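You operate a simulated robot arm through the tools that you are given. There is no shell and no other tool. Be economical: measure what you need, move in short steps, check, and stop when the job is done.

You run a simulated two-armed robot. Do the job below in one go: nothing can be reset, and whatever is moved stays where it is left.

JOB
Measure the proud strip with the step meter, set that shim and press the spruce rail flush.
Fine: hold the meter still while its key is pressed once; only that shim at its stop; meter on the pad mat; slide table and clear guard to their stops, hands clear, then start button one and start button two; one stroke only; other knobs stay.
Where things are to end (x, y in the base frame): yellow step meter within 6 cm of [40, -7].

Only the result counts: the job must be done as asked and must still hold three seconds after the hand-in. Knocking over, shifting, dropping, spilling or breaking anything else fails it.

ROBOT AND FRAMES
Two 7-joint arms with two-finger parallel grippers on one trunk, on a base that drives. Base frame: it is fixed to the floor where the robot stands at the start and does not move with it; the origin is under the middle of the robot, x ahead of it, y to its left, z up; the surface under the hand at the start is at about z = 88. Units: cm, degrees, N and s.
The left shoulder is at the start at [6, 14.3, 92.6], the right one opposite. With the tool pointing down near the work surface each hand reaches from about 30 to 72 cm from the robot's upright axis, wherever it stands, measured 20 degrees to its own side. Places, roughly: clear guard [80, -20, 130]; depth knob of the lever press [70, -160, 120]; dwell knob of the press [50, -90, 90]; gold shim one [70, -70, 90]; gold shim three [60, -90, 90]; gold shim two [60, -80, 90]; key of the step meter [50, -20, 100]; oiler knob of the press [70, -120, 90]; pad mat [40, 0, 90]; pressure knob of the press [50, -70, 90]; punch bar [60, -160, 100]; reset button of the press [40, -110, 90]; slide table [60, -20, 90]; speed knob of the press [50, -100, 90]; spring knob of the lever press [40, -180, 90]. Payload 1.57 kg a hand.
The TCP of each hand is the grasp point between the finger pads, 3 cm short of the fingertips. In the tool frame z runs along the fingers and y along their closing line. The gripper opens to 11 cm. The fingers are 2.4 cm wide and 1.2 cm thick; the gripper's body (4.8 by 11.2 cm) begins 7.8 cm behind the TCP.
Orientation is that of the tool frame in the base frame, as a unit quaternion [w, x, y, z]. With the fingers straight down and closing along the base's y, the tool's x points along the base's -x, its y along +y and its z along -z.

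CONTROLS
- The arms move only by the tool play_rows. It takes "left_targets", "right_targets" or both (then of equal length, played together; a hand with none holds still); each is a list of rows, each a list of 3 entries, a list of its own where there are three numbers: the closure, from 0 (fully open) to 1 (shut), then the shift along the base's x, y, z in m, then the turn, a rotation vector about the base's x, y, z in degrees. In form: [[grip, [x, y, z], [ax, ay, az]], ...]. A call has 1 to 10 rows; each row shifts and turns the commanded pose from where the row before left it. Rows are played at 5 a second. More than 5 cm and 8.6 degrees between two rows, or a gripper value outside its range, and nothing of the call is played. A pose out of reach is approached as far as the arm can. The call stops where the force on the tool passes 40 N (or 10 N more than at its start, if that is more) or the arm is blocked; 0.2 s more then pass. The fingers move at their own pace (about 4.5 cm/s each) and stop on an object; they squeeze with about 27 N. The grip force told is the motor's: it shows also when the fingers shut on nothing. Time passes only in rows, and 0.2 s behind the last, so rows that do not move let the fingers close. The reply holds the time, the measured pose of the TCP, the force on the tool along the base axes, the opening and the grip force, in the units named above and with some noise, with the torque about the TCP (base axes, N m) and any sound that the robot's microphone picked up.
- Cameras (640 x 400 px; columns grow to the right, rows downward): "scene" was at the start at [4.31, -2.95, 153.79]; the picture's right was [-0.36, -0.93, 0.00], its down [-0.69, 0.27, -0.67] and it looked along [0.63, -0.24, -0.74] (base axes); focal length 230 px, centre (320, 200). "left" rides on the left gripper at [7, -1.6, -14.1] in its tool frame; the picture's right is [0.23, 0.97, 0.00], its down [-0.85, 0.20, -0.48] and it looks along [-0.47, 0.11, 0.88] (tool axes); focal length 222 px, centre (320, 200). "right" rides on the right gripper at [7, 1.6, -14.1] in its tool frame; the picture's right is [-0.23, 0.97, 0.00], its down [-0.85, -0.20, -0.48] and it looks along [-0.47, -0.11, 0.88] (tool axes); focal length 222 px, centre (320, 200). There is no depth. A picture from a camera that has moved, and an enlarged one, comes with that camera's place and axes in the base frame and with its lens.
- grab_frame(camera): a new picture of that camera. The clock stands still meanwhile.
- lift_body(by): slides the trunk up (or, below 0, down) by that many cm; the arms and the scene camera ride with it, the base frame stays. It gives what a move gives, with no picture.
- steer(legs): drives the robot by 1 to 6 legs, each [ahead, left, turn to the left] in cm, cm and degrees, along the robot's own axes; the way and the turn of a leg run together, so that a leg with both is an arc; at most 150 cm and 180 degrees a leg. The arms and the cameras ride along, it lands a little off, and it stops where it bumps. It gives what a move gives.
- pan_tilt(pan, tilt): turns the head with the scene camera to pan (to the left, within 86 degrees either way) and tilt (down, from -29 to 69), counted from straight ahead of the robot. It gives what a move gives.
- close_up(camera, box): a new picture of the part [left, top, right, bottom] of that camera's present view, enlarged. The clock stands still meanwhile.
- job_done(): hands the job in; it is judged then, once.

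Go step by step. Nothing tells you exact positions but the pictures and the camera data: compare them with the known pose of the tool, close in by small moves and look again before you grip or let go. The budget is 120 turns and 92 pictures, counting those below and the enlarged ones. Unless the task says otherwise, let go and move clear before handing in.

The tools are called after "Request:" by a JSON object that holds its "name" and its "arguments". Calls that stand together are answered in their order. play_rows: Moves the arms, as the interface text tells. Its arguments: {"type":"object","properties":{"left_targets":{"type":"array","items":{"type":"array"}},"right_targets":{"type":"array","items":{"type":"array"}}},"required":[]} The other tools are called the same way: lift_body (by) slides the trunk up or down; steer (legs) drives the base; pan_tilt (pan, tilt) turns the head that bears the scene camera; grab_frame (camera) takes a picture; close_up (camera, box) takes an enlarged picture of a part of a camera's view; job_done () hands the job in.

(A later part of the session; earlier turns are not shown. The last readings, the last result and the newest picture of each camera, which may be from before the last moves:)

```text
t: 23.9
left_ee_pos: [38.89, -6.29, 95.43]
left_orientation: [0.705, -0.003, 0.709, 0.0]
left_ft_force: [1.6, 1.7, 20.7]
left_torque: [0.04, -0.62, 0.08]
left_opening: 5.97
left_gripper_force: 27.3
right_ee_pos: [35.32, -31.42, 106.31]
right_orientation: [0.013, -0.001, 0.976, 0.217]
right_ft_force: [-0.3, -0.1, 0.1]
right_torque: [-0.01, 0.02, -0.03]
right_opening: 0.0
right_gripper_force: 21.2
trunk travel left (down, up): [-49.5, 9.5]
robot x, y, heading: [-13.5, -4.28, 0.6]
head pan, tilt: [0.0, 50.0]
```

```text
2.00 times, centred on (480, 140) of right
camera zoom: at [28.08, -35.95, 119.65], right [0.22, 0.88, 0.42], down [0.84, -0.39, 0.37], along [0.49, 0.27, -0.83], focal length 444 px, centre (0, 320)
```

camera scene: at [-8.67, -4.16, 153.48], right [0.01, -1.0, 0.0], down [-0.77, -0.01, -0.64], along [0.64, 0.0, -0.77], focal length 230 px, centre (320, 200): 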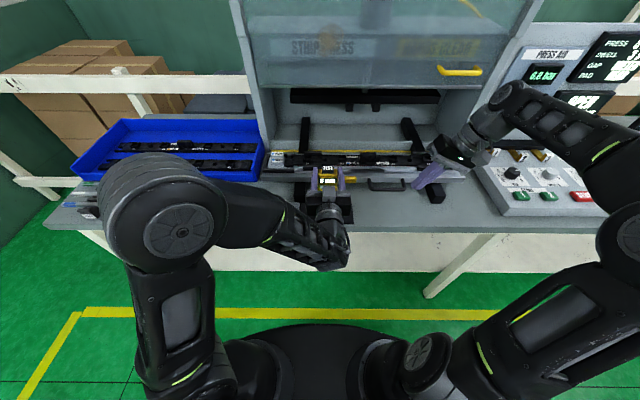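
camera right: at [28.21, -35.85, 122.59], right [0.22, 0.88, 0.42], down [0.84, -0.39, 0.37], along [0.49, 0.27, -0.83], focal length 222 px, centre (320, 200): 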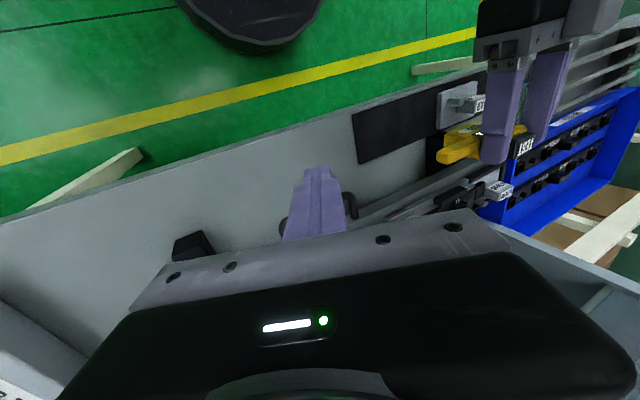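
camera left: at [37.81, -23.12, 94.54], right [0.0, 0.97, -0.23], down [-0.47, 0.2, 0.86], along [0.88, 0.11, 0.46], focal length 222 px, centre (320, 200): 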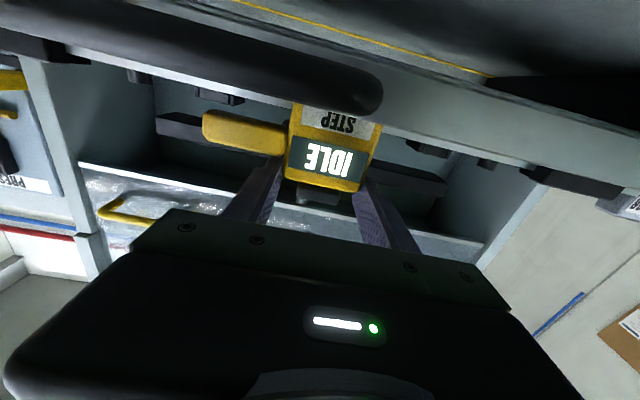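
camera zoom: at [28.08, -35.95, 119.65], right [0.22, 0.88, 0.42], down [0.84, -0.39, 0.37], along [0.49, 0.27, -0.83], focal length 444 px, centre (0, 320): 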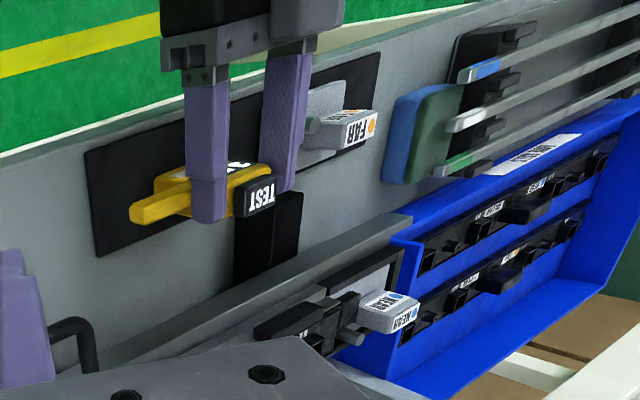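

Contact at about 21 N, so it rests on something; I ease up slightly and check whether that is the mat.

Request:
{"name": "play_rows", "arguments": {"left_targets": [[1, [0, 0, 0.002], [0, 0, 0]], [1, [0, 0, 0], [0, 0, 0]]]}}

Request:
{"name": "close_up", "arguments": {"camera": "scene", "box": [270, 170, 398, 250]}}

Request:
{"name": "grab_frame", "arguments": {"camera": "left"}}

```text
t: 24.5
left_ee_pos: [38.8, -6.28, 95.37]
left_orientation: [0.703, -0.002, 0.711, -0.001]
left_ft_force: [3.6, -1.1, 15.5]
left_torque: [-0.03, -0.76, 0.0]
left_opening: 5.96
left_gripper_force: 27.0
right_ee_pos: [35.41, -31.37, 106.18]
right_orientation: [0.013, 0.001, 0.976, 0.216]
right_ft_force: [-0.1, 0.3, 0.1]
right_torque: [0.01, -0.03, 0.0]
right_opening: 0.0
right_gripper_force: 21.3
trunk travel left (down, up): [-49.5, 9.5]
robot x, y, heading: [-13.09, -4.13, 0.3]
head pan, tilt: [0.0, 50.0]
```

```text
5.00 times, centred on (334, 210) of scene
camera zoom: at [-8.78, -4.33, 150.49], right [0.01, -1.0, 0.0], down [-0.77, -0.01, -0.64], along [0.64, 0.0, -0.77], focal length 1149 px, centre (250, 150)
```

zoom: 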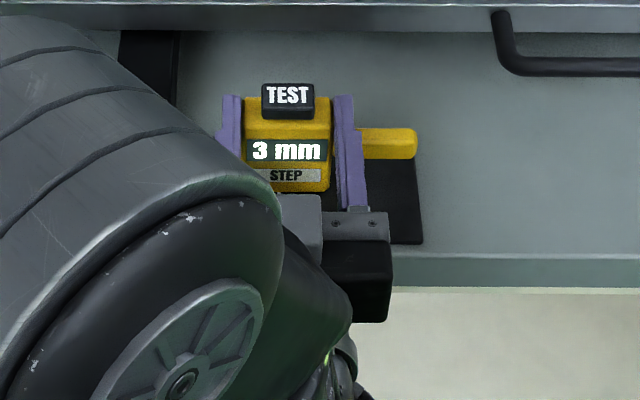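

```text
53 pictures are left
camera left: at [24.56, -8.03, 88.56], right [-0.01, 0.97, -0.23], down [-0.47, 0.2, 0.86], along [0.88, 0.11, 0.46], focal length 222 px, centre (320, 200)
```

left: 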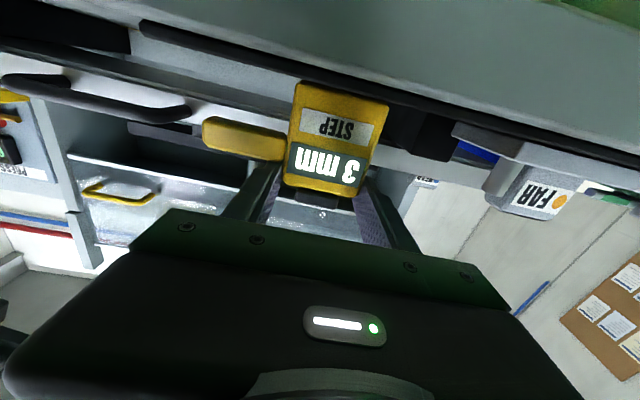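

The meter stands on the mat. I ease the load off a bit more, then open and back out along the fingers with the base.

Request:
{"name": "play_rows", "arguments": {"left_targets": [[1, [0, 0, 0.003], [0, 0, 0]], [1, [0, 0, 0.002], [0, 0, 0]], [1, [0, 0, 0], [0, 0, 0]]]}}

```text
t: 25.3
left_ee_pos: [38.81, -6.29, 95.66]
left_orientation: [0.701, -0.002, 0.713, 0.001]
left_ft_force: [0.2, -0.5, -1.9]
left_torque: [0.0, 0.04, -0.02]
left_opening: 5.94
left_gripper_force: 26.7
right_ee_pos: [35.5, -31.5, 106.18]
right_orientation: [0.013, 0.0, 0.976, 0.218]
right_ft_force: [0.5, -0.5, 0.9]
right_torque: [0.02, -0.04, 0.04]
right_opening: 0.0
right_gripper_force: 21.0
trunk travel left (down, up): [-49.5, 9.5]
robot x, y, heading: [-13.5, -4.3, 0.3]
head pan, tilt: [0.0, 50.0]
```

Request:
{"name": "play_rows", "arguments": {"left_targets": [[1, [0, 0, -0.002], [0, 0, 0]], [1, [0, 0, -0.001], [0, 0, 0]], [0.35, [0, 0, 0], [0, 0, 0]], [0.2, [0, 0, 0], [0, 0, 0]], [0.2, [0, 0, 0], [0, 0, 0]]]}}

Request:
{"name": "close_up", "arguments": {"camera": "scene", "box": [270, 170, 398, 250]}}

```text
t: 26.5
left_ee_pos: [38.85, -6.19, 95.43]
left_orientation: [0.702, -0.002, 0.712, 0.0]
left_ft_force: [0.2, 0.6, -0.1]
left_torque: [0.03, -0.01, 0.0]
left_opening: 8.79
left_gripper_force: 0.1
right_ee_pos: [35.37, -31.34, 106.27]
right_orientation: [0.013, 0.0, 0.976, 0.217]
right_ft_force: [0.4, 0.2, -0.3]
right_torque: [0.02, 0.04, 0.03]
right_opening: 0.04
right_gripper_force: 21.6
trunk travel left (down, up): [-49.5, 9.5]
robot x, y, heading: [-13.23, -4.24, 0.7]
head pan, tilt: [0.0, 50.0]
```

```text
5.00 times, centred on (334, 210) of scene
camera zoom: at [-8.68, -4.33, 150.48], right [0.01, -1.0, 0.0], down [-0.77, -0.01, -0.64], along [0.64, 0.0, -0.77], focal length 1149 px, centre (250, 150)
```

zoom: 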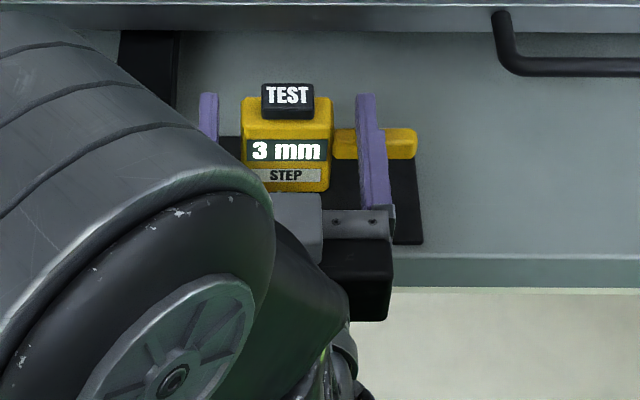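

Released and standing. I back out 12 cm and raise the trunk back.

Request:
{"name": "steer", "arguments": {"legs": [[-12, 0, 0]]}}

Request:
{"name": "lift_body", "arguments": {"by": 3}}

Request:
{"name": "play_rows", "arguments": {"left_targets": [[0, [0, 0.01, 0.02], [0, 8.5, 0]], [0, [0, 0.02, 0.02], [0, 8.5, 0]], [0, [0, 0.02, 0.02], [0, 8.5, 0]], [0, [0, 0.02, 0.02], [0, 8.5, 0]], [0, [0, 0.02, 0.02], [0, 8.5, 0]], [0, [0, 0.02, 0.01], [0, 8.5, 0]], [0, [0, 0, 0.01], [0, 8.5, 0]], [0, [0, 0, 0.0], [0, 8.5, 0]], [0, [0, 0, 0.0], [0, 8.5, 0]], [0, [0, 0, 0.0], [0, 8.5, 0]]], "right_targets": [[1, [0, 0, 0], [-8.4, 0, 0]], [1, [0, 0, 0], [-8.4, 0, 0]], [1, [0, 0, 0], [-8.4, 0, 0]], [1, [0, 0, 0], [0, 0, 0]], [1, [0, 0, 0], [0, 0, 0]], [1, [0, 0, 0], [0, 0, 0]], [1, [0, 0, 0], [0, 0, 0]], [1, [0, 0, 0], [0, 0, 0]], [1, [0, 0, 0], [0, 0, 0]], [1, [0, 0, 0], [0, 0, 0]]]}}

Request:
{"name": "grab_frame", "arguments": {"camera": "scene"}}

```text
t: 27.7
left_ee_pos: [27.02, -6.51, 95.54]
left_orientation: [0.702, -0.002, 0.712, 0.0]
left_ft_force: [0.2, -0.9, 0.4]
left_torque: [0.04, 0.02, -0.03]
left_opening: 8.8
left_gripper_force: 0.1
right_ee_pos: [23.53, -31.67, 106.22]
right_orientation: [0.014, 0.001, 0.976, 0.216]
right_ft_force: [0.0, 0.0, -0.1]
right_torque: [0.0, -0.05, -0.01]
right_opening: 0.01
right_gripper_force: 21.5
trunk travel left (down, up): [-49.5, 9.5]
robot x, y, heading: [-25.42, -4.3, 0.4]
head pan, tilt: [0.0, 50.0]
```

```text
t: 28.4
left_ee_pos: [27.05, -6.44, 98.43]
left_orientation: [0.702, -0.002, 0.712, 0.0]
left_ft_force: [0.4, 0.4, 0.0]
left_torque: [0.03, -0.02, 0.01]
left_opening: 8.81
left_gripper_force: 0.0
right_ee_pos: [23.57, -31.55, 109.12]
right_orientation: [0.013, 0.001, 0.976, 0.217]
right_ft_force: [0.4, 0.2, -0.7]
right_torque: [-0.01, -0.01, 0.03]
right_opening: 0.0
right_gripper_force: 20.9
trunk travel left (down, up): [-52.5, 6.5]
robot x, y, heading: [-25.32, -4.14, 0.4]
head pan, tilt: [0.0, 50.0]
```

```text
t: 30.6
left_ee_pos: [27.11, 4.55, 110.36]
left_orientation: [0.034, -0.001, 0.999, 0.0]
left_ft_force: [0.0, -0.2, 0.9]
left_torque: [-0.03, 0.04, -0.03]
left_opening: 11.04
left_gripper_force: 0.1
right_ee_pos: [23.66, -31.64, 109.04]
right_orientation: [0.012, -0.003, 1.0, -0.002]
right_ft_force: [0.3, -0.8, 0.6]
right_torque: [-0.02, 0.04, -0.02]
right_opening: 0.01
right_gripper_force: 21.2
trunk travel left (down, up): [-52.5, 6.5]
robot x, y, heading: [-25.23, -4.19, 0.5]
head pan, tilt: [0.0, 50.0]
```

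```text
51 pictures are left
camera scene: at [-20.43, -4.42, 153.48], right [0.01, -1.0, 0.0], down [-0.77, 0.0, -0.64], along [0.64, 0.0, -0.77], focal length 230 px, centre (320, 200)
```

scene: 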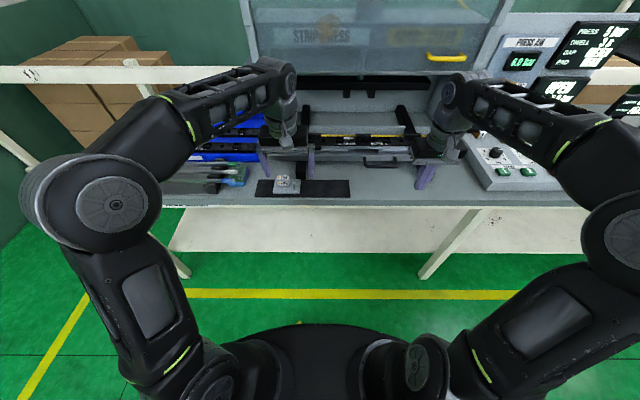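

I need to verify the meter is still standing on the mat.

Request:
{"name": "close_up", "arguments": {"camera": "scene", "box": [230, 120, 390, 220]}}

Request:
{"name": "grab_frame", "arguments": {"camera": "left"}}

```text
4.00 times, centred on (310, 170) of scene
camera zoom: at [-20.43, -4.42, 153.48], right [0.01, -1.0, 0.0], down [-0.77, 0.0, -0.64], along [0.64, 0.0, -0.77], focal length 919 px, centre (360, 320)
```

zoom: 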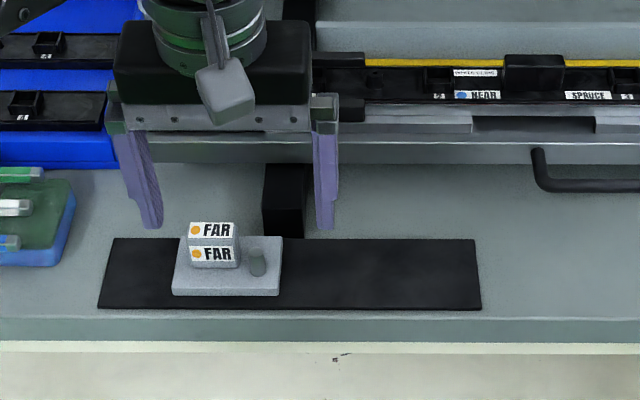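

```text
49 pictures are left
camera left: at [19.1, 2.81, 123.99], right [-0.23, 0.97, -0.02], down [0.82, 0.2, 0.54], along [0.53, 0.11, -0.84], focal length 222 px, centre (320, 200)
```

left: 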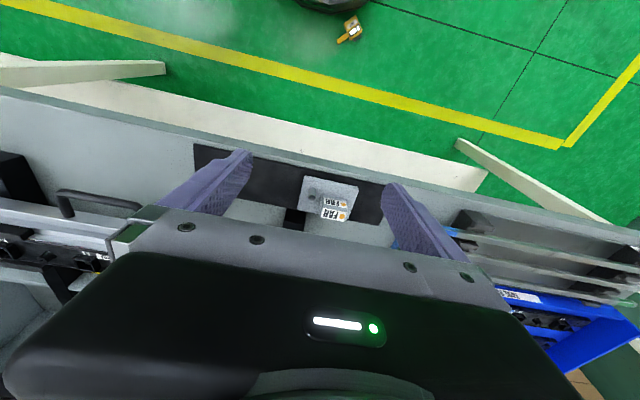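

The meter got dragged off as I backed out and is lying on the floor around [7, 10]. I'll recover it: back the base up first so it is within the left arm's reach, and look down.

Request:
{"name": "steer", "arguments": {"legs": [[-22, 0, 0]]}}

Request:
{"name": "pan_tilt", "arguments": {"pan": 10, "tilt": 60}}

Request:
{"name": "grab_frame", "arguments": {"camera": "scene"}}

```text
t: 32.3
left_ee_pos: [4.7, 4.49, 110.5]
left_orientation: [0.037, -0.003, 0.999, 0.001]
left_ft_force: [0.3, 0.6, 0.6]
left_torque: [0.02, -0.03, 0.01]
left_opening: 10.98
left_gripper_force: 0.1
right_ee_pos: [1.39, -31.62, 109.23]
right_orientation: [0.013, -0.004, 1.0, -0.001]
right_ft_force: [0.1, 0.0, 0.5]
right_torque: [0.01, -0.01, 0.03]
right_opening: 0.01
right_gripper_force: 21.5
trunk travel left (down, up): [-52.5, 6.5]
robot x, y, heading: [-47.74, -4.7, 0.5]
head pan, tilt: [0.0, 50.0]
```

```text
t: 33.1
left_ee_pos: [4.98, 4.31, 110.41]
left_orientation: [0.038, -0.003, 0.999, 0.001]
left_ft_force: [0.2, 0.2, 0.0]
left_torque: [0.0, 0.0, -0.01]
left_opening: 10.99
left_gripper_force: 0.1
right_ee_pos: [1.59, -31.67, 109.13]
right_orientation: [0.013, -0.004, 1.0, -0.002]
right_ft_force: [-0.2, -0.2, 0.1]
right_torque: [0.02, 0.03, 0.01]
right_opening: 0.0
right_gripper_force: 21.4
trunk travel left (down, up): [-52.5, 6.5]
robot x, y, heading: [-47.1, -4.36, 0.5]
head pan, tilt: [10.0, 60.0]
```

```text
48 pictures are left
camera scene: at [-43.78, -3.4, 152.23], right [0.18, -0.98, 0.0], down [-0.85, -0.16, -0.5], along [0.49, 0.09, -0.87], focal length 230 px, centre (320, 200)
```

scene: 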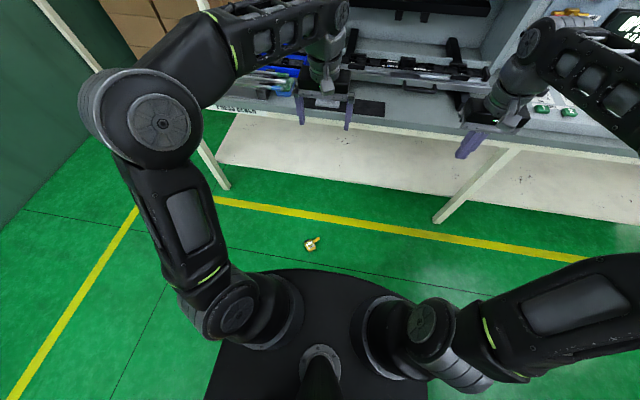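

The meter is on the floor about [5, 12], now ahead of the base. I'll zoom in to see how it lies.

Request:
{"name": "close_up", "arguments": {"camera": "scene", "box": [280, 225, 344, 265]}}

Request:
{"name": "lift_body", "arguments": {"by": -50}}

Request:
{"name": "grab_frame", "arguments": {"camera": "left"}}

```text
10.00 times, centred on (312, 245) of scene
camera zoom: at [-43.78, -3.4, 152.23], right [0.18, -0.98, 0.0], down [-0.85, -0.16, -0.5], along [0.49, 0.09, -0.87], focal length 2298 px, centre (400, -250)
```

zoom: 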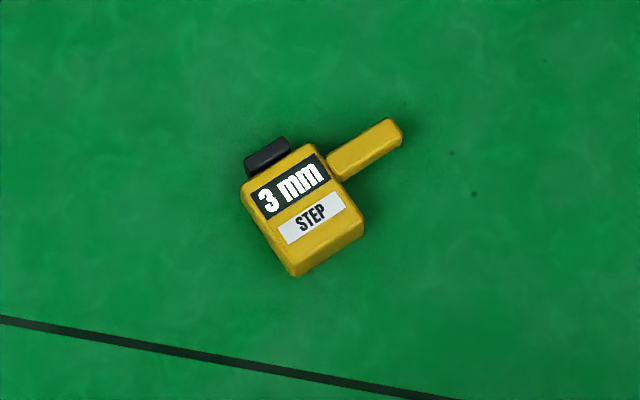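

```text
refused: -50 is not a number from -40 to 40
```

```text
46 pictures are left
camera left: at [-3.13, 2.76, 124.0], right [-0.23, 0.97, -0.02], down [0.82, 0.2, 0.54], along [0.53, 0.11, -0.84], focal length 222 px, centre (320, 200)
```

left: 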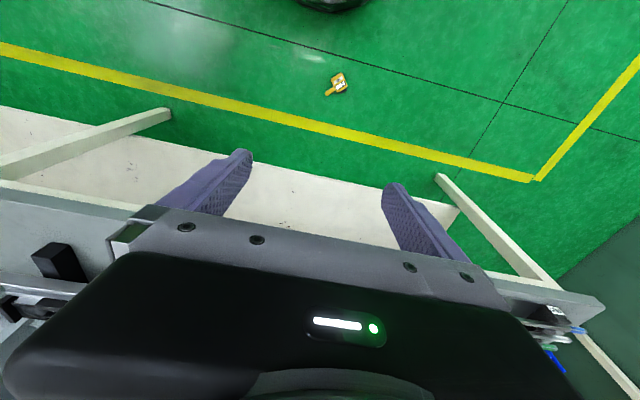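

It lies face-up, key end pointing about +42°, probe about −48°. I'll lower the trunk and bring the left hand over its lower body (below the probe).

Request:
{"name": "lift_body", "arguments": {"by": -40}}

Request:
{"name": "lift_body", "arguments": {"by": -12}}

Request:
{"name": "play_rows", "arguments": {"left_targets": [[0, [0, 0.01, -0.02], [0, 3.9, 0]], [0, [0, 0.01, -0.03], [0, 0, 8.4]], [0, [0, 0.01, -0.03], [0, 0, 8.4]], [0, [0, 0.01, -0.03], [0, 0, 8.4]], [0, [0, 0.01, -0.03], [0, 0, 8.4]], [0, [0, 0.01, -0.03], [0, 0, 8.4]], [0, [0, 0, 0], [0, 0, 0]]]}}

Request:
{"name": "grab_frame", "arguments": {"camera": "left"}}

```text
t: 36.9
left_ee_pos: [4.8, 4.53, 70.41]
left_orientation: [0.037, -0.002, 0.999, 0.0]
left_ft_force: [-0.6, -0.4, 0.4]
left_torque: [0.0, 0.0, 0.0]
left_opening: 11.01
left_gripper_force: 0.1
right_ee_pos: [1.69, -31.68, 69.2]
right_orientation: [0.012, -0.003, 1.0, -0.002]
right_ft_force: [0.0, 0.4, 0.5]
right_torque: [0.0, 0.03, 0.04]
right_opening: 0.01
right_gripper_force: 20.9
trunk travel left (down, up): [-12.5, 46.5]
robot x, y, heading: [-47.38, -4.54, 0.2]
head pan, tilt: [10.0, 60.0]
```

```text
t: 38.4
left_ee_pos: [4.81, 4.47, 58.38]
left_orientation: [0.037, -0.002, 0.999, 0.001]
left_ft_force: [-1.1, 0.3, -0.5]
left_torque: [0.01, -0.02, 0.01]
left_opening: 11.0
left_gripper_force: 0.1
right_ee_pos: [1.55, -31.68, 57.22]
right_orientation: [0.013, -0.003, 1.0, -0.002]
right_ft_force: [0.8, 0.1, -0.2]
right_torque: [0.01, 0.05, -0.02]
right_opening: 0.01
right_gripper_force: 21.2
trunk travel left (down, up): [-0.5, 58.5]
robot x, y, heading: [-47.26, -4.57, 0.3]
head pan, tilt: [10.0, 60.0]
```

```text
t: 40.0
left_ee_pos: [4.95, 10.44, 41.2]
left_orientation: [0.002, -0.361, 0.933, 0.001]
left_ft_force: [-0.9, -0.3, -0.2]
left_torque: [-0.02, -0.04, 0.03]
left_opening: 11.0
left_gripper_force: 0.1
right_ee_pos: [1.53, -31.69, 57.19]
right_orientation: [0.013, -0.003, 1.0, -0.001]
right_ft_force: [1.1, -0.6, 0.9]
right_torque: [-0.02, 0.0, -0.05]
right_opening: 0.0
right_gripper_force: 21.4
trunk travel left (down, up): [-0.5, 58.5]
robot x, y, heading: [-47.62, -4.21, 0.4]
head pan, tilt: [10.0, 60.0]
```

```text
45 pictures are left
camera left: at [0.81, 4.39, 55.52], right [-0.82, 0.57, 0.0], down [0.5, 0.72, 0.48], along [0.27, 0.4, -0.88], focal length 222 px, centre (320, 200)
```

left: 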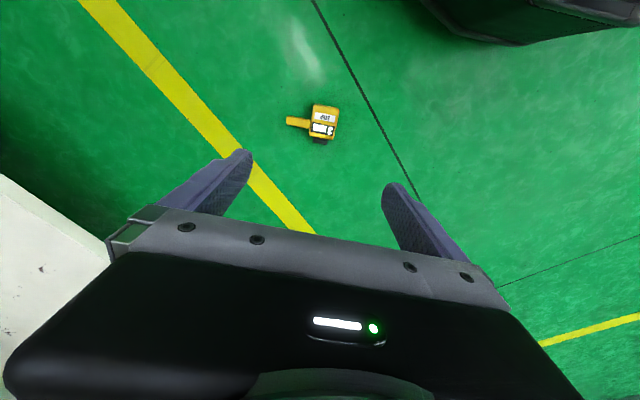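

Yaw matches the meter. I descend toward it in steps and re-check.

Request:
{"name": "play_rows", "arguments": {"left_targets": [[0, [-0.002, 0.001, -0.048], [0, 0, 0]], [0, [-0.002, 0.002, -0.048], [0, 0, 0]], [0, [-0.002, 0.002, -0.048], [0, 0, 0]], [0, [-0.002, 0.001, -0.048], [0, 0, 0]], [0, [0, 0.0, -0.048], [0, 0, 0]], [0, [0, 0, 0], [0, 0, 0]]]}}

Request:
{"name": "grab_frame", "arguments": {"camera": "left"}}

```text
t: 41.4
left_ee_pos: [4.44, 11.05, 17.52]
left_orientation: [0.002, -0.361, 0.932, 0.002]
left_ft_force: [0.7, 1.0, 0.1]
left_torque: [0.03, 0.02, -0.03]
left_opening: 11.02
left_gripper_force: 0.0
right_ee_pos: [1.54, -31.71, 57.16]
right_orientation: [0.012, -0.003, 1.0, -0.002]
right_ft_force: [-0.2, 0.3, 0.3]
right_torque: [0.01, 0.0, 0.01]
right_opening: 0.02
right_gripper_force: 21.2
trunk travel left (down, up): [-0.5, 58.5]
robot x, y, heading: [-47.24, -4.95, 0.3]
head pan, tilt: [10.0, 60.0]
```

```text
44 pictures are left
camera left: at [0.24, 5.09, 31.54], right [-0.82, 0.57, 0.0], down [0.5, 0.72, 0.48], along [0.27, 0.4, -0.88], focal length 222 px, centre (320, 200)
```

left: 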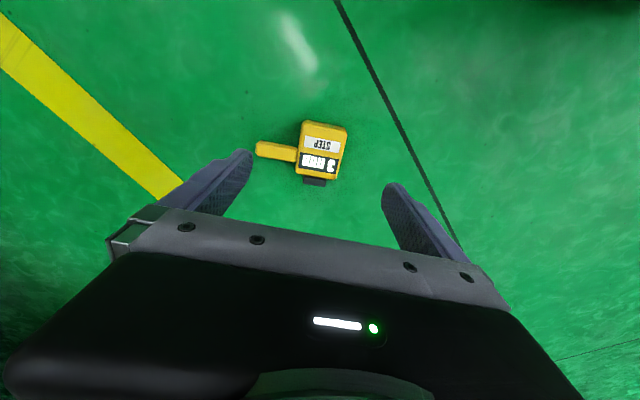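

Small correction (−0.7, +0.1) and further down.

Request:
{"name": "play_rows", "arguments": {"left_targets": [[0, [-0.004, 0.0005, -0.03], [0, 0, 0]], [0, [-0.003, 0.0005, -0.035], [0, 0, 0]], [0, [0, 0, -0.03], [0, 0, 0]], [0, [0, 0, 0], [0, 0, 0]]]}}

Request:
{"name": "close_up", "arguments": {"camera": "left", "box": [200, 90, 440, 240]}}

```text
t: 42.4
left_ee_pos: [3.43, 11.35, 7.99]
left_orientation: [0.003, -0.36, 0.933, 0.002]
left_ft_force: [0.4, -0.2, 0.4]
left_torque: [-0.01, -0.03, -0.08]
left_opening: 11.03
left_gripper_force: 0.0
right_ee_pos: [1.54, -31.55, 57.25]
right_orientation: [0.013, -0.003, 1.0, -0.002]
right_ft_force: [0.4, -0.7, -0.1]
right_torque: [-0.01, 0.02, 0.0]
right_opening: 0.02
right_gripper_force: 21.0
trunk travel left (down, up): [-0.5, 58.5]
robot x, y, heading: [-47.22, -4.46, 0.4]
head pan, tilt: [10.0, 60.0]
```

```text
2.67 times, centred on (320, 165) of left
camera zoom: at [-0.74, 5.26, 22.07], right [-0.82, 0.57, 0.0], down [0.5, 0.72, 0.48], along [0.27, 0.4, -0.88], focal length 592 px, centre (320, 293)
```

zoom: 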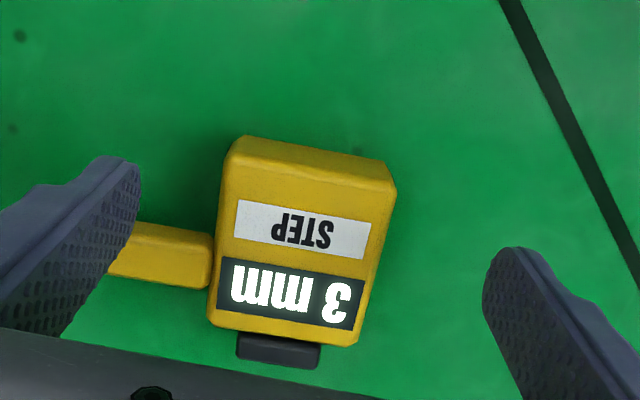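

I correct by (+0.17, −0.38) so the fingers sit below the probe, and descend to the floor gently.

Request:
{"name": "play_rows", "arguments": {"left_targets": [[0, [0.0017, -0.0038, -0.012], [0, 0, 0]], [0, [0, 0, -0.012], [0, 0, 0]], [0, [0, 0, 0], [0, 0, 0]]]}}

Request:
{"name": "close_up", "arguments": {"camera": "left", "box": [200, 90, 440, 240]}}

```text
t: 43.2
left_ee_pos: [3.63, 10.86, 5.71]
left_orientation: [0.002, -0.361, 0.933, 0.001]
left_ft_force: [-1.0, -0.1, 0.2]
left_torque: [-0.04, 0.02, 0.04]
left_opening: 10.99
left_gripper_force: 0.0
right_ee_pos: [1.61, -31.67, 57.17]
right_orientation: [0.013, -0.003, 1.0, -0.001]
right_ft_force: [-0.6, -0.2, -0.6]
right_torque: [0.04, -0.02, -0.02]
right_opening: 0.0
right_gripper_force: 21.5
trunk travel left (down, up): [-0.5, 58.5]
robot x, y, heading: [-47.46, -4.99, 0.5]
head pan, tilt: [10.0, 60.0]
```

```text
2.67 times, centred on (320, 165) of left
camera zoom: at [-0.53, 4.84, 19.71], right [-0.82, 0.57, 0.0], down [0.5, 0.72, 0.48], along [0.27, 0.4, -0.88], focal length 592 px, centre (320, 293)
```

zoom: 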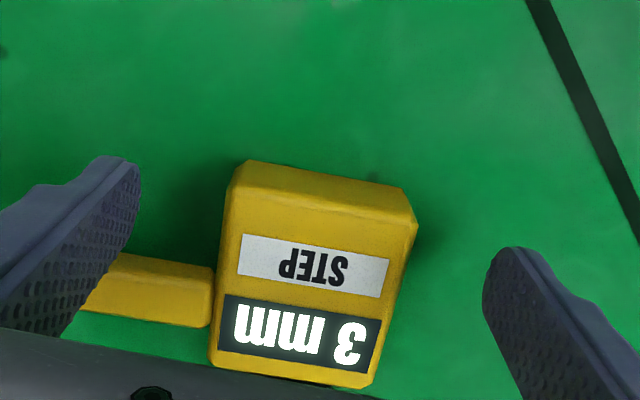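

Well centred; a slight shift toward the meter's foot end, then down to the floor and grip.

Request:
{"name": "play_rows", "arguments": {"left_targets": [[0, [-0.002, -0.0015, -0.01], [0, 0, 0]], [0, [0, 0, -0.01], [0, 0, 0]], [0, [0, 0, 0], [0, 0, 0]]]}}

Request:
{"name": "close_up", "arguments": {"camera": "left", "box": [200, 90, 440, 240]}}

```text
t: 44.0
left_ee_pos: [3.44, 10.74, 3.51]
left_orientation: [0.002, -0.361, 0.933, 0.002]
left_ft_force: [-0.4, -0.5, -0.2]
left_torque: [0.03, 0.0, 0.02]
left_opening: 11.01
left_gripper_force: 0.0
right_ee_pos: [1.61, -31.57, 57.19]
right_orientation: [0.013, -0.004, 1.0, -0.002]
right_ft_force: [0.8, 0.1, 0.2]
right_torque: [-0.02, -0.01, -0.02]
right_opening: 0.01
right_gripper_force: 21.2
trunk travel left (down, up): [-0.5, 58.5]
robot x, y, heading: [-47.18, -4.81, 0.3]
head pan, tilt: [10.0, 60.0]
```

```text
2.67 times, centred on (320, 165) of left
camera zoom: at [-0.73, 4.67, 17.63], right [-0.82, 0.57, 0.0], down [0.5, 0.72, 0.48], along [0.27, 0.4, -0.88], focal length 592 px, centre (320, 293)
```

zoom: 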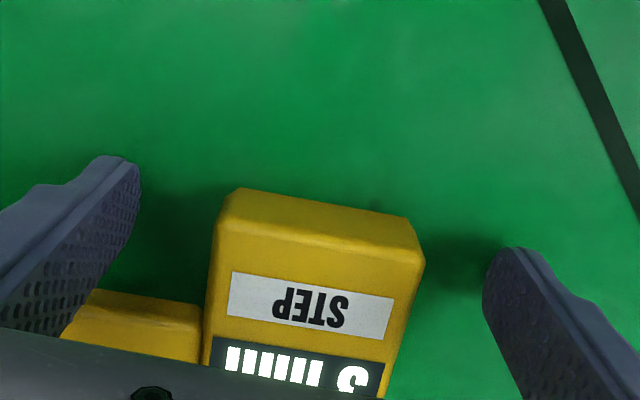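

I shift 0.4 cm back up the body for a fuller contact, then close.

Request:
{"name": "play_rows", "arguments": {"left_targets": [[0, [0.003, 0.0027, 0], [0, 0, 0]], [0.4, [0, 0, 0], [0, 0, 0]], [1, [0, 0, 0], [0, 0, 0]], [1, [0, 0, 0], [0, 0, 0]], [1, [0, 0, 0], [0, 0, 0]], [1, [0, 0, 0], [0, 0, 0]], [1, [0, 0, 0], [0, 0, 0]]]}}

Request:
{"name": "close_up", "arguments": {"camera": "left", "box": [200, 90, 440, 240]}}

```text
t: 45.6
left_ee_pos: [3.75, 10.84, 3.56]
left_orientation: [0.002, -0.361, 0.932, 0.002]
left_ft_force: [-0.5, 0.8, 0.5]
left_torque: [-0.03, 0.02, 0.01]
left_opening: 5.96
left_gripper_force: 26.7
right_ee_pos: [1.63, -31.63, 57.34]
right_orientation: [0.013, -0.004, 1.0, -0.001]
right_ft_force: [0.8, 0.4, 0.3]
right_torque: [0.04, 0.01, 0.02]
right_opening: 0.0
right_gripper_force: 21.1
trunk travel left (down, up): [-0.5, 58.5]
robot x, y, heading: [-47.26, -4.38, 0.2]
head pan, tilt: [10.0, 60.0]
```

```text
2.67 times, centred on (320, 165) of left
camera zoom: at [-0.42, 4.87, 17.62], right [-0.82, 0.57, 0.0], down [0.5, 0.72, 0.48], along [0.27, 0.4, -0.88], focal length 592 px, centre (320, 293)
```

zoom: 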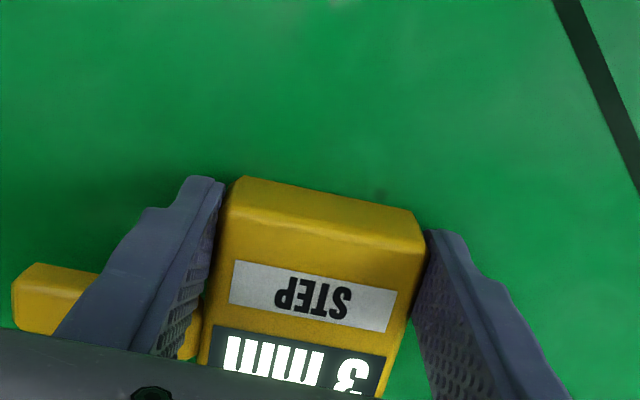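

Gripped at 5.96 cm. I lift with the arm, then raise the trunk.

Request:
{"name": "play_rows", "arguments": {"left_targets": [[1, [0, 0, 0.03], [0, 0, 0]], [1, [0, 0, 0.045], [0, 0, 0]], [1, [0, 0, 0.045], [0, 0, 0]], [1, [0, 0, 0.045], [0, 0, 0]], [1, [0, 0, 0.045], [0, 0, 0]], [1, [0, 0, 0.045], [0, 0, 0]], [1, [0, 0, 0.045], [0, 0, 0]], [1, [0, 0, 0.045], [0, 0, 0]], [1, [0, 0, 0.045], [0, 0, 0]], [1, [0, 0, 0.045], [0, 0, 0]]]}}

Request:
{"name": "lift_body", "arguments": {"by": 40}}

Request:
{"name": "play_rows", "arguments": {"left_targets": [[1, [0, 0, 0.0], [0, 0, -8.4]], [1, [0, 0, 0], [0, 0, -8.4]], [1, [0, 0, 0], [0, 0, -8.4]], [1, [0, 0, 0], [0, 0, -8.4]], [1, [0, 0, 0], [0, 0, -8.4]], [1, [0, 0, 0.02], [0, -8.5, 0]], [1, [0, 0, 0.02], [0, -8.5, 0]], [1, [0, 0, 0.02], [0, -8.5, 0]], [1, [0, 0, 0.02], [0, -8.5, 0]], [1, [0, 0, 0.02], [0, -8.5, 0]]]}}

```text
t: 47.8
left_ee_pos: [3.43, 11.0, 47.02]
left_orientation: [0.002, -0.361, 0.933, 0.002]
left_ft_force: [-0.4, 0.2, -1.3]
left_torque: [-0.02, 0.05, 0.0]
left_opening: 5.95
left_gripper_force: 26.9
right_ee_pos: [1.54, -31.72, 57.11]
right_orientation: [0.014, -0.004, 1.0, -0.002]
right_ft_force: [0.3, 0.0, -0.6]
right_torque: [-0.01, 0.0, 0.01]
right_opening: 0.0
right_gripper_force: 21.8
trunk travel left (down, up): [-0.5, 58.5]
robot x, y, heading: [-47.39, -4.89, 0.3]
head pan, tilt: [10.0, 60.0]
```

```text
t: 51.6
left_ee_pos: [3.5, 10.98, 86.98]
left_orientation: [0.003, -0.361, 0.933, 0.001]
left_ft_force: [0.5, -0.4, -1.7]
left_torque: [-0.02, 0.03, 0.0]
left_opening: 5.94
left_gripper_force: 26.8
right_ee_pos: [1.54, -31.63, 97.15]
right_orientation: [0.013, -0.003, 1.0, -0.002]
right_ft_force: [-0.3, -0.1, 0.1]
right_torque: [0.01, 0.02, -0.03]
right_opening: 0.02
right_gripper_force: 21.8
trunk travel left (down, up): [-40.5, 18.5]
robot x, y, heading: [-47.41, -4.28, 0.2]
head pan, tilt: [10.0, 60.0]
```

```text
t: 53.8
left_ee_pos: [3.5, 10.98, 97.17]
left_orientation: [0.366, -0.002, 0.931, -0.002]
left_ft_force: [-1.1, 0.5, -1.2]
left_torque: [-0.02, 0.05, 0.0]
left_opening: 5.92
left_gripper_force: 26.6
right_ee_pos: [1.48, -31.49, 97.15]
right_orientation: [0.013, -0.004, 1.0, -0.002]
right_ft_force: [0.5, 0.3, -0.6]
right_torque: [-0.02, 0.02, 0.01]
right_opening: 0.03
right_gripper_force: 21.6
trunk travel left (down, up): [-40.5, 18.5]
robot x, y, heading: [-47.31, -4.54, 0.3]
head pan, tilt: [10.0, 60.0]
```

Yaw undone; I finish tilting the hand to horizontal (meter upright) and raise the right hand for clearance.

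Request:
{"name": "play_rows", "arguments": {"left_targets": [[1, [0, 0, 0.01], [0, -8.5, 0]], [1, [0, 0, 0.01], [0, -8.5, 0]], [1, [0, 0, 0.01], [0, -8.5, 0]], [1, [0, 0, 0.01], [0, -8.5, 0]], [1, [0, 0, 0.01], [0, -8.5, 0]], [1, [0, 0, 0], [0, -4.5, 0]]], "right_targets": [[1, [0, 0, 0.02], [0, 0, 0]], [1, [0, 0, 0.02], [0, 0, 0]], [1, [0, 0, 0.02], [0, 0, 0]], [1, [0, 0, 0.02], [0, 0, 0]], [1, [0, 0, 0.02], [0, 0, 0]], [1, [0, 0, 0.01], [0, 0, 0]]]}}

Request:
{"name": "pan_tilt", "arguments": {"pan": 0, "tilt": 50}}

Request:
{"name": "grab_frame", "arguments": {"camera": "scene"}}

```text
t: 55.2
left_ee_pos: [6.5, 10.34, 103.35]
left_orientation: [0.706, -0.002, 0.708, -0.002]
left_ft_force: [-0.1, -0.6, -1.8]
left_torque: [0.02, 0.04, -0.01]
left_opening: 5.96
left_gripper_force: 27.2
left hand out of reach, approached as far as the arm can: row 4, 5, 6
right_ee_pos: [1.45, -32.19, 100.43]
right_orientation: [0.024, -0.007, 1.0, -0.014]
right_ft_force: [0.3, 0.0, 0.1]
right_torque: [-0.01, -0.01, 0.0]
right_opening: 0.0
right_gripper_force: 21.0
right hand out of reach, approached as far as the arm can: row 1, 2, 3, 4, 5, 6
trunk travel left (down, up): [-40.5, 18.5]
robot x, y, heading: [-47.51, -4.42, 0.2]
head pan, tilt: [10.0, 60.0]
```

```text
t: 55.9
left_ee_pos: [6.55, 10.38, 103.43]
left_orientation: [0.706, -0.004, 0.709, 0.0]
left_ft_force: [-0.3, -0.5, -0.2]
left_torque: [0.02, -0.01, 0.02]
left_opening: 5.95
left_gripper_force: 27.1
right_ee_pos: [1.48, -32.17, 100.52]
right_orientation: [0.025, -0.006, 1.0, -0.014]
right_ft_force: [0.6, 0.1, 0.4]
right_torque: [-0.03, -0.01, 0.0]
right_opening: 0.0
right_gripper_force: 21.8
trunk travel left (down, up): [-40.5, 18.5]
robot x, y, heading: [-47.05, -4.53, 0.4]
head pan, tilt: [0.0, 50.0]
```

```text
39 pictures are left
camera scene: at [-42.65, -4.53, 141.48], right [0.01, -1.0, 0.0], down [-0.77, -0.01, -0.64], along [0.64, 0.01, -0.77], focal length 230 px, centre (320, 200)
```

scene: 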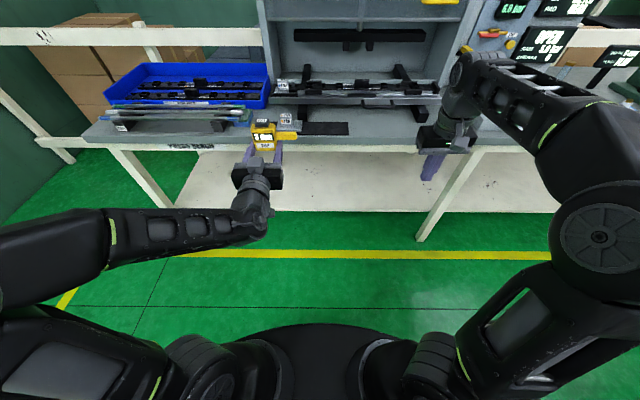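

The meter is upright in the hand. I drive right and forward to bring it over the mat.

Request:
{"name": "steer", "arguments": {"legs": [[0, -16.9, 0], [30.8, 0, 0]]}}

Request:
{"name": "grab_frame", "arguments": {"camera": "scene"}}

```text
t: 57.6
left_ee_pos: [6.74, -6.62, 103.42]
left_orientation: [0.705, -0.003, 0.709, 0.0]
left_ft_force: [-0.1, -0.5, -1.5]
left_torque: [0.03, 0.01, 0.02]
left_opening: 5.91
left_gripper_force: 27.0
right_ee_pos: [1.61, -49.22, 100.38]
right_orientation: [0.025, -0.007, 1.0, -0.015]
right_ft_force: [-0.3, -0.5, 0.7]
right_torque: [0.0, -0.03, 0.0]
right_opening: 0.0
right_gripper_force: 21.4
trunk travel left (down, up): [-40.5, 18.5]
robot x, y, heading: [-47.48, -21.53, 0.7]
head pan, tilt: [0.0, 50.0]
stopped in leg 2: the robot was blocked; the commanded pose is now the measured one
```

```text
38 pictures are left
camera scene: at [-42.52, -21.63, 141.48], right [0.01, -1.0, 0.0], down [-0.77, -0.01, -0.64], along [0.64, 0.01, -0.77], focal length 230 px, centre (320, 200)
```

scene: 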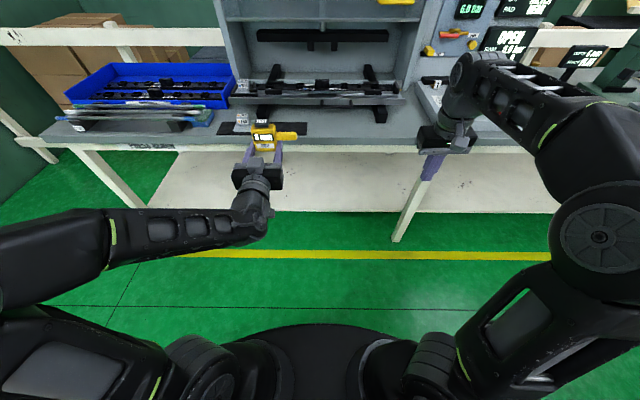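

The second leg was blocked right at its start for no visible reason; I'll retry with a short leg.

Request:
{"name": "steer", "arguments": {"legs": [[8, 0, 0]]}}

```text
t: 58.7
left_ee_pos: [14.66, -6.54, 103.25]
left_orientation: [0.705, -0.004, 0.709, 0.0]
left_ft_force: [0.5, -0.1, -1.8]
left_torque: [0.01, 0.02, 0.01]
left_opening: 5.94
left_gripper_force: 26.4
right_ee_pos: [9.72, -49.25, 100.44]
right_orientation: [0.023, -0.007, 1.0, -0.015]
right_ft_force: [0.7, 0.2, 0.4]
right_torque: [0.0, 0.05, 0.0]
right_opening: 0.0
right_gripper_force: 21.0
trunk travel left (down, up): [-40.5, 18.5]
robot x, y, heading: [-39.01, -21.63, 0.4]
head pan, tilt: [0.0, 50.0]
```

Request:
{"name": "steer", "arguments": {"legs": [[12, 0, 0]]}}

Request:
{"name": "grab_frame", "arguments": {"camera": "scene"}}

```text
t: 60.0
left_ee_pos: [26.91, -6.55, 103.19]
left_orientation: [0.705, -0.002, 0.709, -0.002]
left_ft_force: [0.2, -1.4, -1.5]
left_torque: [0.0, 0.02, 0.0]
left_opening: 5.92
left_gripper_force: 26.9
right_ee_pos: [21.82, -49.17, 100.52]
right_orientation: [0.024, -0.007, 1.0, -0.015]
right_ft_force: [-0.1, -0.1, 0.7]
right_torque: [0.03, 0.02, 0.0]
right_opening: 0.03
right_gripper_force: 20.9
trunk travel left (down, up): [-40.5, 18.5]
robot x, y, heading: [-27.21, -21.4, 0.3]
head pan, tilt: [0.0, 50.0]
```

```text
37 pictures are left
camera scene: at [-22.4, -21.44, 141.48], right [0.01, -1.0, 0.0], down [-0.77, -0.01, -0.64], along [0.64, 0.01, -0.77], focal length 230 px, centre (320, 200)
```

scene: 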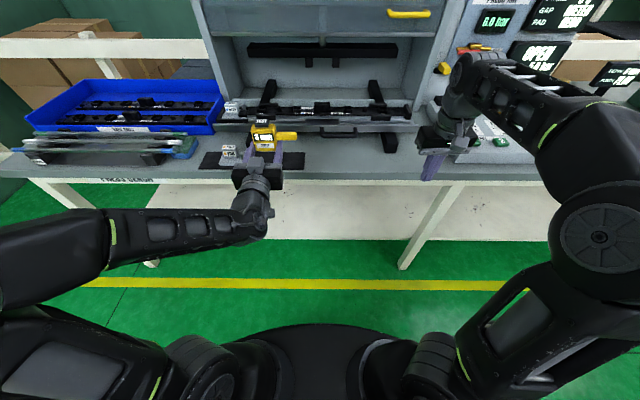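

It works in shorter legs; 10.4 cm more.

Request:
{"name": "steer", "arguments": {"legs": [[10.4, 0, 0]]}}

Request:
{"name": "close_up", "arguments": {"camera": "scene", "box": [190, 110, 350, 210]}}

```text
t: 61.1
left_ee_pos: [37.25, -6.43, 103.21]
left_orientation: [0.705, -0.002, 0.709, -0.001]
left_ft_force: [1.0, -0.7, -1.7]
left_torque: [0.01, -0.01, -0.02]
left_opening: 5.93
left_gripper_force: 27.1
right_ee_pos: [32.36, -49.05, 100.38]
right_orientation: [0.023, -0.007, 1.0, -0.016]
right_ft_force: [0.9, 0.7, 0.7]
right_torque: [0.03, 0.0, -0.01]
right_opening: 0.0
right_gripper_force: 21.1
trunk travel left (down, up): [-40.5, 18.5]
robot x, y, heading: [-16.98, -21.34, 0.4]
head pan, tilt: [0.0, 50.0]
```

```text
4.00 times, centred on (270, 160) of scene
camera zoom: at [-12.01, -21.34, 141.47], right [0.01, -1.0, 0.0], down [-0.77, -0.01, -0.64], along [0.64, 0.01, -0.77], focal length 919 px, centre (520, 360)
```

zoom: 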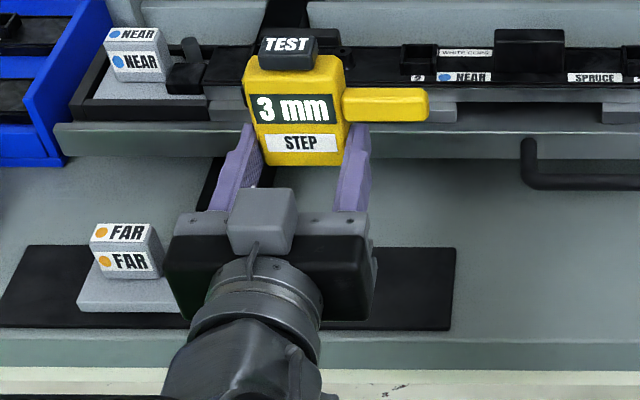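

I lower the meter toward the mat with the arm.

Request:
{"name": "play_rows", "arguments": {"left_targets": [[1, [0, 0, -0.03], [0, 0, 0]], [1, [0, 0, -0.03], [0, 0, 0]], [1, [0, 0, -0.03], [0, 0, 0]], [1, [0, 0, -0.02], [0, 0, 0]], [1, [0, 0, 0], [0, 0, 0]]]}}

Request:
{"name": "close_up", "arguments": {"camera": "scene", "box": [190, 130, 350, 230]}}

```text
t: 62.3
left_ee_pos: [38.08, -7.7, 93.15]
left_orientation: [0.688, -0.014, 0.726, -0.008]
left_ft_force: [-0.8, -0.5, -1.4]
left_torque: [0.02, 0.02, 0.0]
left_opening: 5.91
left_gripper_force: 27.0
left hand out of reach, approached as far as the arm can: row 1, 2, 3
right_ee_pos: [32.13, -48.97, 100.41]
right_orientation: [0.024, -0.007, 1.0, -0.015]
right_ft_force: [0.3, -0.1, 0.4]
right_torque: [0.04, 0.0, -0.01]
right_opening: 0.02
right_gripper_force: 21.7
trunk travel left (down, up): [-40.5, 18.5]
robot x, y, heading: [-16.79, -21.01, 0.3]
head pan, tilt: [0.0, 50.0]
```

```text
4.00 times, centred on (270, 180) of scene
camera zoom: at [-12.07, -21.31, 141.48], right [0.01, -1.0, 0.0], down [-0.77, -0.01, -0.64], along [0.64, 0.01, -0.77], focal length 919 px, centre (520, 280)
```

zoom: 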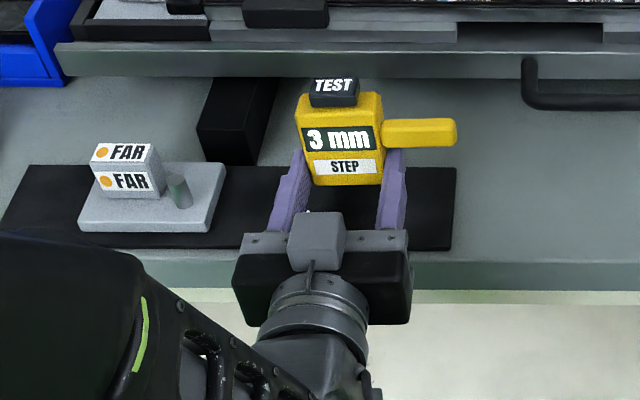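

Over the mat, ~2.5 cm up, but tilted by ~3°. I correct the tilt, then lower with the trunk.

Request:
{"name": "play_rows", "arguments": {"left_targets": [[1, [0, 0.003, 0.01], [1.8, -3.1, -0.5]], [1, [0, 0, 0], [0, 0, 0]]]}}

Request:
{"name": "lift_body", "arguments": {"by": -2.5}}

```text
t: 62.9
left_ee_pos: [37.91, -8.31, 94.29]
left_orientation: [0.708, 0.0, 0.707, 0.001]
left_ft_force: [0.1, 0.6, -0.9]
left_torque: [0.02, 0.03, -0.01]
left_opening: 5.92
left_gripper_force: 26.5
left hand out of reach, approached as far as the arm can: row 1
right_ee_pos: [32.11, -49.08, 100.54]
right_orientation: [0.025, -0.007, 1.0, -0.015]
right_ft_force: [0.1, 0.3, 0.2]
right_torque: [0.0, 0.03, 0.02]
right_opening: 0.0
right_gripper_force: 21.5
trunk travel left (down, up): [-40.5, 18.5]
robot x, y, heading: [-16.41, -21.42, 0.6]
head pan, tilt: [0.0, 50.0]
```

```text
t: 63.6
left_ee_pos: [37.79, -8.25, 91.81]
left_orientation: [0.708, 0.001, 0.707, 0.0]
left_ft_force: [0.3, -0.1, -1.0]
left_torque: [0.0, 0.06, -0.01]
left_opening: 5.93
left_gripper_force: 27.1
right_ee_pos: [32.17, -49.08, 97.94]
right_orientation: [0.025, -0.007, 1.0, -0.014]
right_ft_force: [0.3, -0.7, 0.7]
right_torque: [0.05, -0.01, 0.0]
right_opening: 0.0
right_gripper_force: 21.9
trunk travel left (down, up): [-38.0, 21.0]
robot x, y, heading: [-16.9, -21.08, 0.8]
head pan, tilt: [0.0, 50.0]
```

Orientation is level now. I lower further in small trunk steps, with a small move left.

Request:
{"name": "steer", "arguments": {"legs": [[0, 1.8, 0]]}}

Request:
{"name": "lift_body", "arguments": {"by": -1}}

Request:
{"name": "lift_body", "arguments": {"by": -0.4}}

Request:
{"name": "close_up", "arguments": {"camera": "scene", "box": [190, 130, 350, 230]}}

```text
t: 64.4
left_ee_pos: [37.65, -6.45, 91.74]
left_orientation: [0.707, 0.001, 0.707, -0.001]
left_ft_force: [0.3, 0.5, -1.2]
left_torque: [-0.01, 0.02, 0.02]
left_opening: 5.93
left_gripper_force: 26.9
right_ee_pos: [32.03, -47.06, 97.99]
right_orientation: [0.024, -0.007, 1.0, -0.015]
right_ft_force: [-0.3, 0.6, 1.0]
right_torque: [0.02, -0.05, 0.01]
right_opening: 0.01
right_gripper_force: 21.3
trunk travel left (down, up): [-38.0, 21.0]
robot x, y, heading: [-16.71, -19.0, 0.6]
head pan, tilt: [0.0, 50.0]
```

```text
t: 65.0
left_ee_pos: [37.84, -6.48, 90.77]
left_orientation: [0.707, 0.001, 0.707, 0.0]
left_ft_force: [0.7, -0.2, -1.7]
left_torque: [0.01, 0.03, 0.01]
left_opening: 5.95
left_gripper_force: 26.9
right_ee_pos: [32.16, -47.19, 96.92]
right_orientation: [0.025, -0.006, 1.0, -0.015]
right_ft_force: [-0.8, -0.1, 0.4]
right_torque: [0.04, 0.02, 0.0]
right_opening: 0.0
right_gripper_force: 20.9
trunk travel left (down, up): [-37.0, 22.0]
robot x, y, heading: [-17.04, -19.7, 0.5]
head pan, tilt: [0.0, 50.0]
```

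```text
t: 65.5
left_ee_pos: [37.94, -6.54, 90.38]
left_orientation: [0.708, 0.001, 0.707, 0.001]
left_ft_force: [0.1, -0.2, -1.0]
left_torque: [0.02, 0.01, -0.01]
left_opening: 5.96
left_gripper_force: 27.1
right_ee_pos: [32.11, -47.18, 96.52]
right_orientation: [0.024, -0.007, 1.0, -0.014]
right_ft_force: [-0.1, 0.2, 0.6]
right_torque: [-0.04, 0.01, 0.01]
right_opening: 0.0
right_gripper_force: 21.5
trunk travel left (down, up): [-36.6, 22.4]
robot x, y, heading: [-16.82, -19.98, 0.4]
head pan, tilt: [0.0, 50.0]
```

```text
4.00 times, centred on (270, 180) of scene
camera zoom: at [-12.17, -19.56, 137.58], right [0.01, -1.0, 0.0], down [-0.77, -0.01, -0.64], along [0.64, 0.01, -0.77], focal length 919 px, centre (520, 280)
```

zoom: 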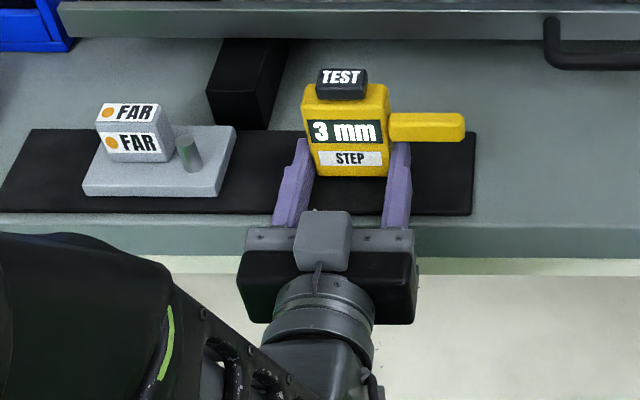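

Still just above the mat; continuing.

Request:
{"name": "lift_body", "arguments": {"by": -0.4}}

Request:
{"name": "lift_body", "arguments": {"by": -0.3}}

```text
t: 66.0
left_ee_pos: [37.77, -6.46, 89.93]
left_orientation: [0.708, 0.001, 0.707, 0.001]
left_ft_force: [0.6, 0.1, -1.1]
left_torque: [0.0, 0.04, -0.01]
left_opening: 5.92
left_gripper_force: 26.7
right_ee_pos: [32.05, -47.21, 96.21]
right_orientation: [0.024, -0.007, 1.0, -0.015]
right_ft_force: [0.1, 0.2, -0.2]
right_torque: [0.01, 0.01, 0.02]
right_opening: 0.0
right_gripper_force: 21.7
trunk travel left (down, up): [-36.2, 22.8]
robot x, y, heading: [-16.67, -19.71, 0.7]
head pan, tilt: [0.0, 50.0]
```

```text
t: 66.6
left_ee_pos: [37.8, -6.39, 89.98]
left_orientation: [0.71, 0.0, 0.705, 0.0]
left_ft_force: [0.5, 1.6, 14.3]
left_torque: [0.2, 0.08, 0.0]
left_opening: 5.94
left_gripper_force: 27.1
right_ee_pos: [32.01, -47.28, 95.95]
right_orientation: [0.024, -0.006, 1.0, -0.015]
right_ft_force: [-0.3, 0.2, -0.5]
right_torque: [0.04, 0.01, 0.01]
right_opening: 0.0
right_gripper_force: 21.2
trunk travel left (down, up): [-35.9, 23.1]
robot x, y, heading: [-17.01, -19.51, 0.4]
head pan, tilt: [0.0, 50.0]
```

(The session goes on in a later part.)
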